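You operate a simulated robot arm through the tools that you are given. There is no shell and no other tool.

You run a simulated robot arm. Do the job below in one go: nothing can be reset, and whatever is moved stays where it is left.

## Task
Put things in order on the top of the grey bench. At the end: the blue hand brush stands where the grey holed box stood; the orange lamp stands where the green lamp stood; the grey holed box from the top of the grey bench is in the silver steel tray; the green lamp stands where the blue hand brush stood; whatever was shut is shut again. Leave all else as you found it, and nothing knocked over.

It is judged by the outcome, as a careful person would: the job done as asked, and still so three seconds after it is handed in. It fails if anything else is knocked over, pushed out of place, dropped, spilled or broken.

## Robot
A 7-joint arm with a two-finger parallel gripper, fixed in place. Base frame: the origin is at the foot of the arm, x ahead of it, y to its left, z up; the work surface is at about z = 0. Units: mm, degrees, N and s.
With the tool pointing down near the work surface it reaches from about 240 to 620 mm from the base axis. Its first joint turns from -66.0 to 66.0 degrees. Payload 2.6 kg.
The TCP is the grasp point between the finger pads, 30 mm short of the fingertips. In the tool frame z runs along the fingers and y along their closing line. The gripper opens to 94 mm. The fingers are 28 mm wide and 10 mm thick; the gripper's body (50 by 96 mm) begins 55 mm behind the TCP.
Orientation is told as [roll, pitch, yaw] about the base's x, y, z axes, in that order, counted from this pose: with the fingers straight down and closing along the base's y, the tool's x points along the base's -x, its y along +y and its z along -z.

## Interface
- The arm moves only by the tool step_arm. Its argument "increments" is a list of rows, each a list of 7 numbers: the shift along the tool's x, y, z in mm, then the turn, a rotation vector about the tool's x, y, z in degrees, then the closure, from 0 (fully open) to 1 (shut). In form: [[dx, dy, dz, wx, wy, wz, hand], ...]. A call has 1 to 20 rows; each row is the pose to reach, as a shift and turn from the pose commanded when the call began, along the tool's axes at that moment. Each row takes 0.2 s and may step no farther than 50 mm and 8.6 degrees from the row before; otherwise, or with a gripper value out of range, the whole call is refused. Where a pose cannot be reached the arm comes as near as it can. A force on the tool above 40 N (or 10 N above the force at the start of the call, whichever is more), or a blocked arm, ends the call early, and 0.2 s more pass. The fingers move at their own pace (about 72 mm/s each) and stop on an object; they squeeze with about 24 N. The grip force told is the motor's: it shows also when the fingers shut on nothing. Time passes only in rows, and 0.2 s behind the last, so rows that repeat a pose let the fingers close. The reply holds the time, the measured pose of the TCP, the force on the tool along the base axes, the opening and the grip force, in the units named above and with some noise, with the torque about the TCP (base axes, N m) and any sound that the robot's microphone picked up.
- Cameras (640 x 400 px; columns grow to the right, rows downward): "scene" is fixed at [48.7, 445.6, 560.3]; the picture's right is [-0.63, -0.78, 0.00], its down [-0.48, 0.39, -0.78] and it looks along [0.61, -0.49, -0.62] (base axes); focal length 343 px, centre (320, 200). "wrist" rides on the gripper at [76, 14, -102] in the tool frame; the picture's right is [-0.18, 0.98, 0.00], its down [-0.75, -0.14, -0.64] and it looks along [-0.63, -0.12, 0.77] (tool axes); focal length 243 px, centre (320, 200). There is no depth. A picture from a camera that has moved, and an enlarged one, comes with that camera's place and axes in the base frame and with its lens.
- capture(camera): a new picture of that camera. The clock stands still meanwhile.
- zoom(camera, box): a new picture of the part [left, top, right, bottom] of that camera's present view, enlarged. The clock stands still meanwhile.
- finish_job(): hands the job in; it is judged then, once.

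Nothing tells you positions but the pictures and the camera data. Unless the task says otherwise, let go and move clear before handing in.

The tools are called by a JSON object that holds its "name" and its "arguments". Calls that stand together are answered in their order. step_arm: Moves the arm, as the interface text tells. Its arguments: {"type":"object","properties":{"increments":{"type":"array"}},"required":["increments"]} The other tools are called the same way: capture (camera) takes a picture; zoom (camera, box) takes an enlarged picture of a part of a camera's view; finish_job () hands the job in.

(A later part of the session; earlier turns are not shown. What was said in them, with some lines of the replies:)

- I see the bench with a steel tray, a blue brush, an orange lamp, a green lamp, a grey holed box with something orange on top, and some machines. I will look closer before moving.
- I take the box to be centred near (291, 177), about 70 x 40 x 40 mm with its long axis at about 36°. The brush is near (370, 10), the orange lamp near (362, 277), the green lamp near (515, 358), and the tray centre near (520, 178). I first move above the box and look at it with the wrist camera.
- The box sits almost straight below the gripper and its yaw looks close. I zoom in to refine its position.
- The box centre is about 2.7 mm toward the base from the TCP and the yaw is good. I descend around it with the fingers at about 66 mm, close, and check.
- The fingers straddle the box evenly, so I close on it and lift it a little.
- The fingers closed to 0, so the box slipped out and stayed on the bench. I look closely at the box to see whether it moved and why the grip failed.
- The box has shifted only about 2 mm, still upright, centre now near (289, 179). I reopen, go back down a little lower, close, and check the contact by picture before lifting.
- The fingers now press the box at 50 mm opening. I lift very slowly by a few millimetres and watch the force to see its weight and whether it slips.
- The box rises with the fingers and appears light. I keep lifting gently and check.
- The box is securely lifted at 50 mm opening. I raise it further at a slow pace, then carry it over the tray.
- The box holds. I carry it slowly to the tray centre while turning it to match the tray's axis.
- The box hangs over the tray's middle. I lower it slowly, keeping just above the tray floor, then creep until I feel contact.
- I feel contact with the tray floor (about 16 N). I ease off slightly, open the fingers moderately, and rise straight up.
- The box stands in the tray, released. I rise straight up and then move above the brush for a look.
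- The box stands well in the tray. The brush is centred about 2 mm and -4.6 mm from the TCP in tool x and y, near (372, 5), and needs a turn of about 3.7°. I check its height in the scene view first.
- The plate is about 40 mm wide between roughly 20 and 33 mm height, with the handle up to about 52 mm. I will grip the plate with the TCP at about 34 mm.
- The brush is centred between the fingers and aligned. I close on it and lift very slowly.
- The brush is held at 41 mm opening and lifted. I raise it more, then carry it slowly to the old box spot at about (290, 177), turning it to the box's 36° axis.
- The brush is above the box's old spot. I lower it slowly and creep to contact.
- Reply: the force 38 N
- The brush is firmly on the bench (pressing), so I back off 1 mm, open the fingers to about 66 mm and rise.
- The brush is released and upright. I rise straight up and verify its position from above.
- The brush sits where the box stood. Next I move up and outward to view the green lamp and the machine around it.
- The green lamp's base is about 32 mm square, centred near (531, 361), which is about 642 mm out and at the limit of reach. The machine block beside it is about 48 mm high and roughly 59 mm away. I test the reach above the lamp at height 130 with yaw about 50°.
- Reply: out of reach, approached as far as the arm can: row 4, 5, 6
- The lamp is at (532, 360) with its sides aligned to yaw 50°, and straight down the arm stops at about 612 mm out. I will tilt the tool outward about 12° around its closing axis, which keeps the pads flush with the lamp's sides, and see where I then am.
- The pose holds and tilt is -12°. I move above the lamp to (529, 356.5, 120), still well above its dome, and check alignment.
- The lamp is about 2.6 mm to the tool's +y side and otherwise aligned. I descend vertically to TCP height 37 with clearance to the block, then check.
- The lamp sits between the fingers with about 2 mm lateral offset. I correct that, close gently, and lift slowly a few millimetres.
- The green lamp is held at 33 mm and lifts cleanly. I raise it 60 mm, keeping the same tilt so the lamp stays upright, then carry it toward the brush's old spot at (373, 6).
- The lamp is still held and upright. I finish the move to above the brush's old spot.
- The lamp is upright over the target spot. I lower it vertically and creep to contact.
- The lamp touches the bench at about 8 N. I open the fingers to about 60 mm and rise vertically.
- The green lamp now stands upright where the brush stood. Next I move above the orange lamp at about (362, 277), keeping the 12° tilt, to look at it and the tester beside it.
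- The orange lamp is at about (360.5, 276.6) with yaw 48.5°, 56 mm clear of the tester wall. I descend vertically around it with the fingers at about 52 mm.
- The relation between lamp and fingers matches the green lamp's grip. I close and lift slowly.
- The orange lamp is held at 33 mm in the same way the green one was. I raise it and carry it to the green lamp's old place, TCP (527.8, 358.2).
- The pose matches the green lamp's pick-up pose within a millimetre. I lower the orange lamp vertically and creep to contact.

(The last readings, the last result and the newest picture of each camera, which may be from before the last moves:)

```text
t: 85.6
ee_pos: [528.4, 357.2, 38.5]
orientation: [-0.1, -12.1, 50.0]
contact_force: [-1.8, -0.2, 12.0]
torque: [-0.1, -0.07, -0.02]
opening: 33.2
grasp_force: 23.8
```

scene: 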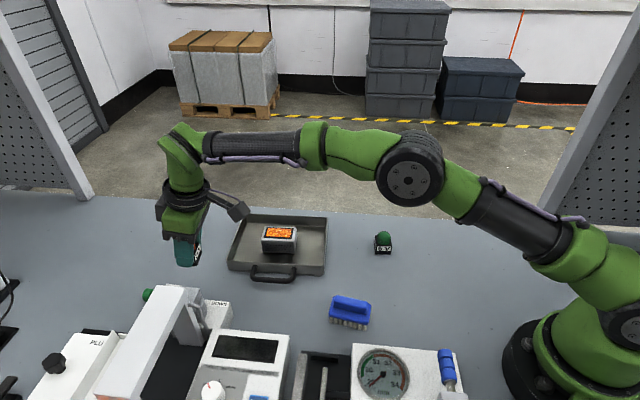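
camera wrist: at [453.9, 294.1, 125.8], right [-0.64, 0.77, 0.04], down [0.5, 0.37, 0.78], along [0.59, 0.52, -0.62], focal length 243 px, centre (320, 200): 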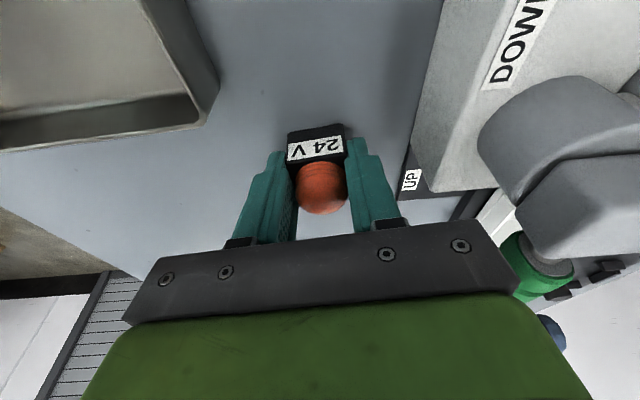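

The orange lamp rests on the bench (12 N). I open the fingers gradually and rise vertically.

{"name": "step_arm", "arguments": {"increments": [[0, 0, 0, 0, 0, 0, 0.6], [0, 0, 0, 0, 0, 0, 0.5], [0, 0, 0, 0, 0, 0, 0.4], [0, 0, 0, 0, 0, 0, 0.38], [0, 0, 0, 0, 0, 0, 0.38]]}}

{"name": "capture", "arguments": {"camera": "wrist"}}

{"name": "step_arm", "arguments": {"increments": [[-2, 0, -9.8, 0, 0, 0, 0.38], [-6.2, 0, -29.3, 0, 0, 0, 0.38], [-12.5, 0, -58.7, 0, 0, 0, 0.38], [-17.7, 0, -83, 0, 0, 0, 0.38], [-17.7, 0, -83, 0, 0, 0, 0.38]]}}

{"name": "capture", "arguments": {"camera": "wrist"}}

{"name": "capture", "arguments": {"camera": "scene"}}

```text
t: 86.8
ee_pos: [526.1, 357.9, 36.7]
orientation: [0.0, -12.0, 50.0]
contact_force: [0.2, -0.1, -0.3]
torque: [0.0, -0.04, -0.02]
opening: 58.2
grasp_force: 0.1
```

```text
taken
camera wrist: at [453.3, 293.8, 122.2], right [-0.64, 0.77, 0.04], down [0.5, 0.37, 0.78], along [0.59, 0.52, -0.62], focal length 243 px, centre (320, 200)
```

wrist: 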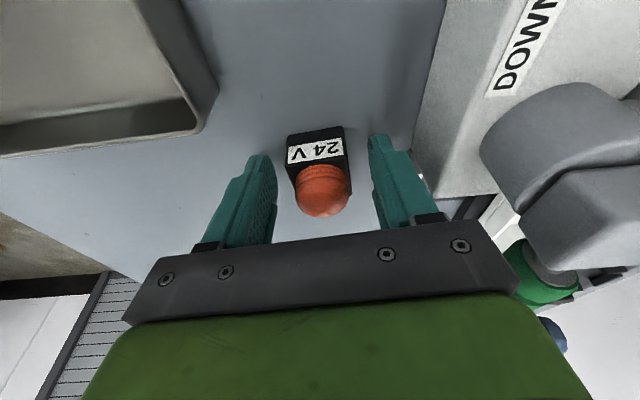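

```text
t: 88.0
ee_pos: [526.0, 359.1, 121.4]
orientation: [0.0, -12.0, 50.0]
contact_force: [0.1, -0.3, -0.5]
torque: [-0.02, 0.0, 0.0]
opening: 58.2
grasp_force: 0.0
```

```text
taken
camera wrist: at [452.7, 294.9, 206.7], right [-0.64, 0.77, 0.04], down [0.5, 0.37, 0.78], along [0.59, 0.52, -0.62], focal length 243 px, centre (320, 200)
```

wrist: 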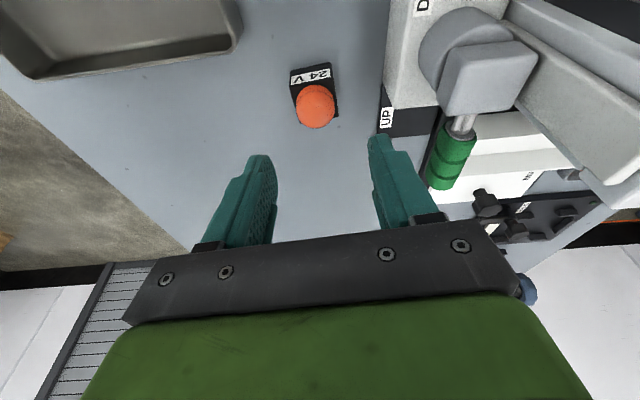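

```text
taken
```

scene: 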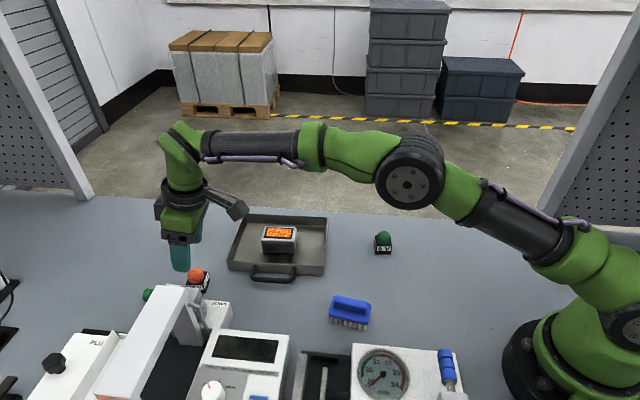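

All four items are placed and upright. I retreat inward and up to a clear pose, then make a final check.

{"name": "step_arm", "arguments": {"increments": [[15, 0, -25, 0, 0, 0, 0.38], [38, -0.4, -55, 0, 2, 0, 0.3], [60, -0.8, -85, 0, 5, 0, 0.2], [82, -1.2, -115, 0, 8, 0, 0.1], [104, -1.5, -145, 0, 10, 0, 0], [120.5, -1.6, -167.7, 0, 12, 0, 0], [120.5, -1.6, -167.7, 0, 12, 0, 0]]}}

{"name": "capture", "arguments": {"camera": "scene"}}

{"name": "zoom", "arguments": {"camera": "scene", "box": [130, 220, 290, 340]}}

{"name": "zoom", "arguments": {"camera": "scene", "box": [220, 200, 420, 340]}}

{"name": "capture", "arguments": {"camera": "wrist"}}

```text
t: 89.6
ee_pos: [429.1, 240.6, 259.4]
orientation: [-0.2, 0.1, 50.0]
contact_force: [0.4, 0.8, -0.5]
torque: [0.01, 0.02, 0.02]
opening: 94.0
grasp_force: 0.1
```

```text
taken
```

scene: 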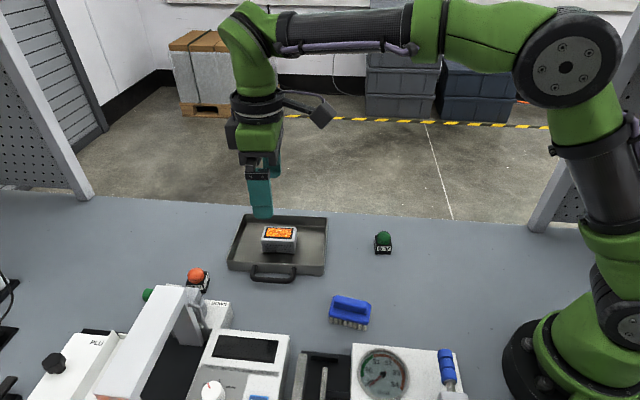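

```text
3.33 times, centred on (210, 280) of scene
camera zoom: at [48.6, 445.6, 560.3], right [-0.63, -0.78, 0.0], down [-0.48, 0.39, -0.78], along [0.61, -0.49, -0.62], focal length 1144 px, centre (687, -67)
```

zoom: 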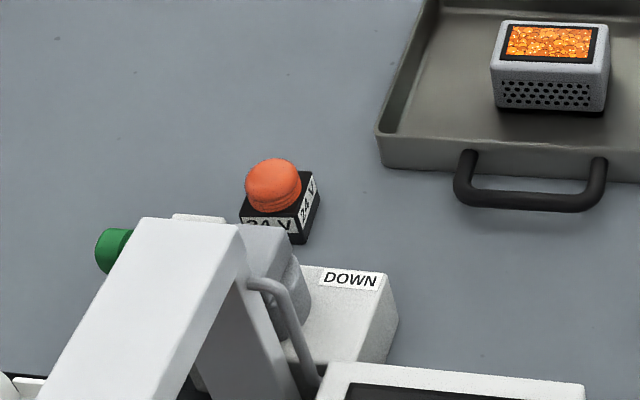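

```text
2.86 times, centred on (320, 270) of scene
camera zoom: at [48.6, 445.6, 560.3], right [-0.63, -0.78, 0.0], down [-0.48, 0.39, -0.78], along [0.61, -0.49, -0.62], focal length 981 px, centre (320, 0)
```

zoom: 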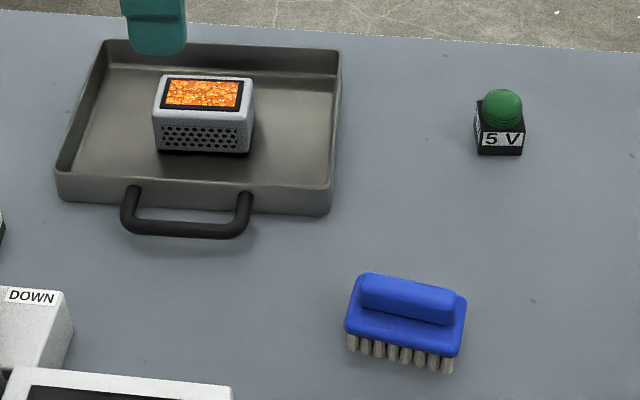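

```text
taken
camera wrist: at [368.3, 191.2, 363.7], right [-0.63, 0.77, 0.0], down [0.59, 0.49, 0.64], along [0.5, 0.41, -0.77], focal length 243 px, centre (320, 200)
```

wrist: 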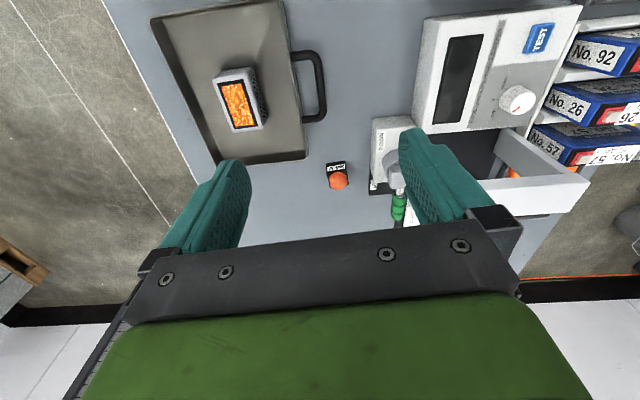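

The final pictures show the brush where the box stood, the orange lamp where the green lamp stood, and the green lamp where the brush stood. The box is in the tray, everything is upright, and the tray and machines look unmoved. Nothing was opened and the arm is clear, so I hand the job in.

{"name": "finish_job", "arguments": {}}

```text
The job is handed in.
```

The job is handed in, and the last pictures show everything upright and where you asked for it:

- **Blue hand brush:** it stands where the grey holed box stood, turned to the same angle the box had.
- **Orange lamp:** it stands where the green lamp stood. The arm was within about 1 mm of the pose it had picked the green lamp up from.
- **Green lamp:** it stands where the brush stood, within a few millimetres.
- **Grey holed box:** it sits in the middle of the steel tray.

The box slipped out of the fingers on my first lift. It stayed upright and slid about 2 mm, and I got it with a slower second lift. I aimed the brush at the box's original position, not the shifted one.

I opened nothing, so there was nothing to shut again. The tray and the machines look unmoved, and the arm let go and moved clear before I handed in.
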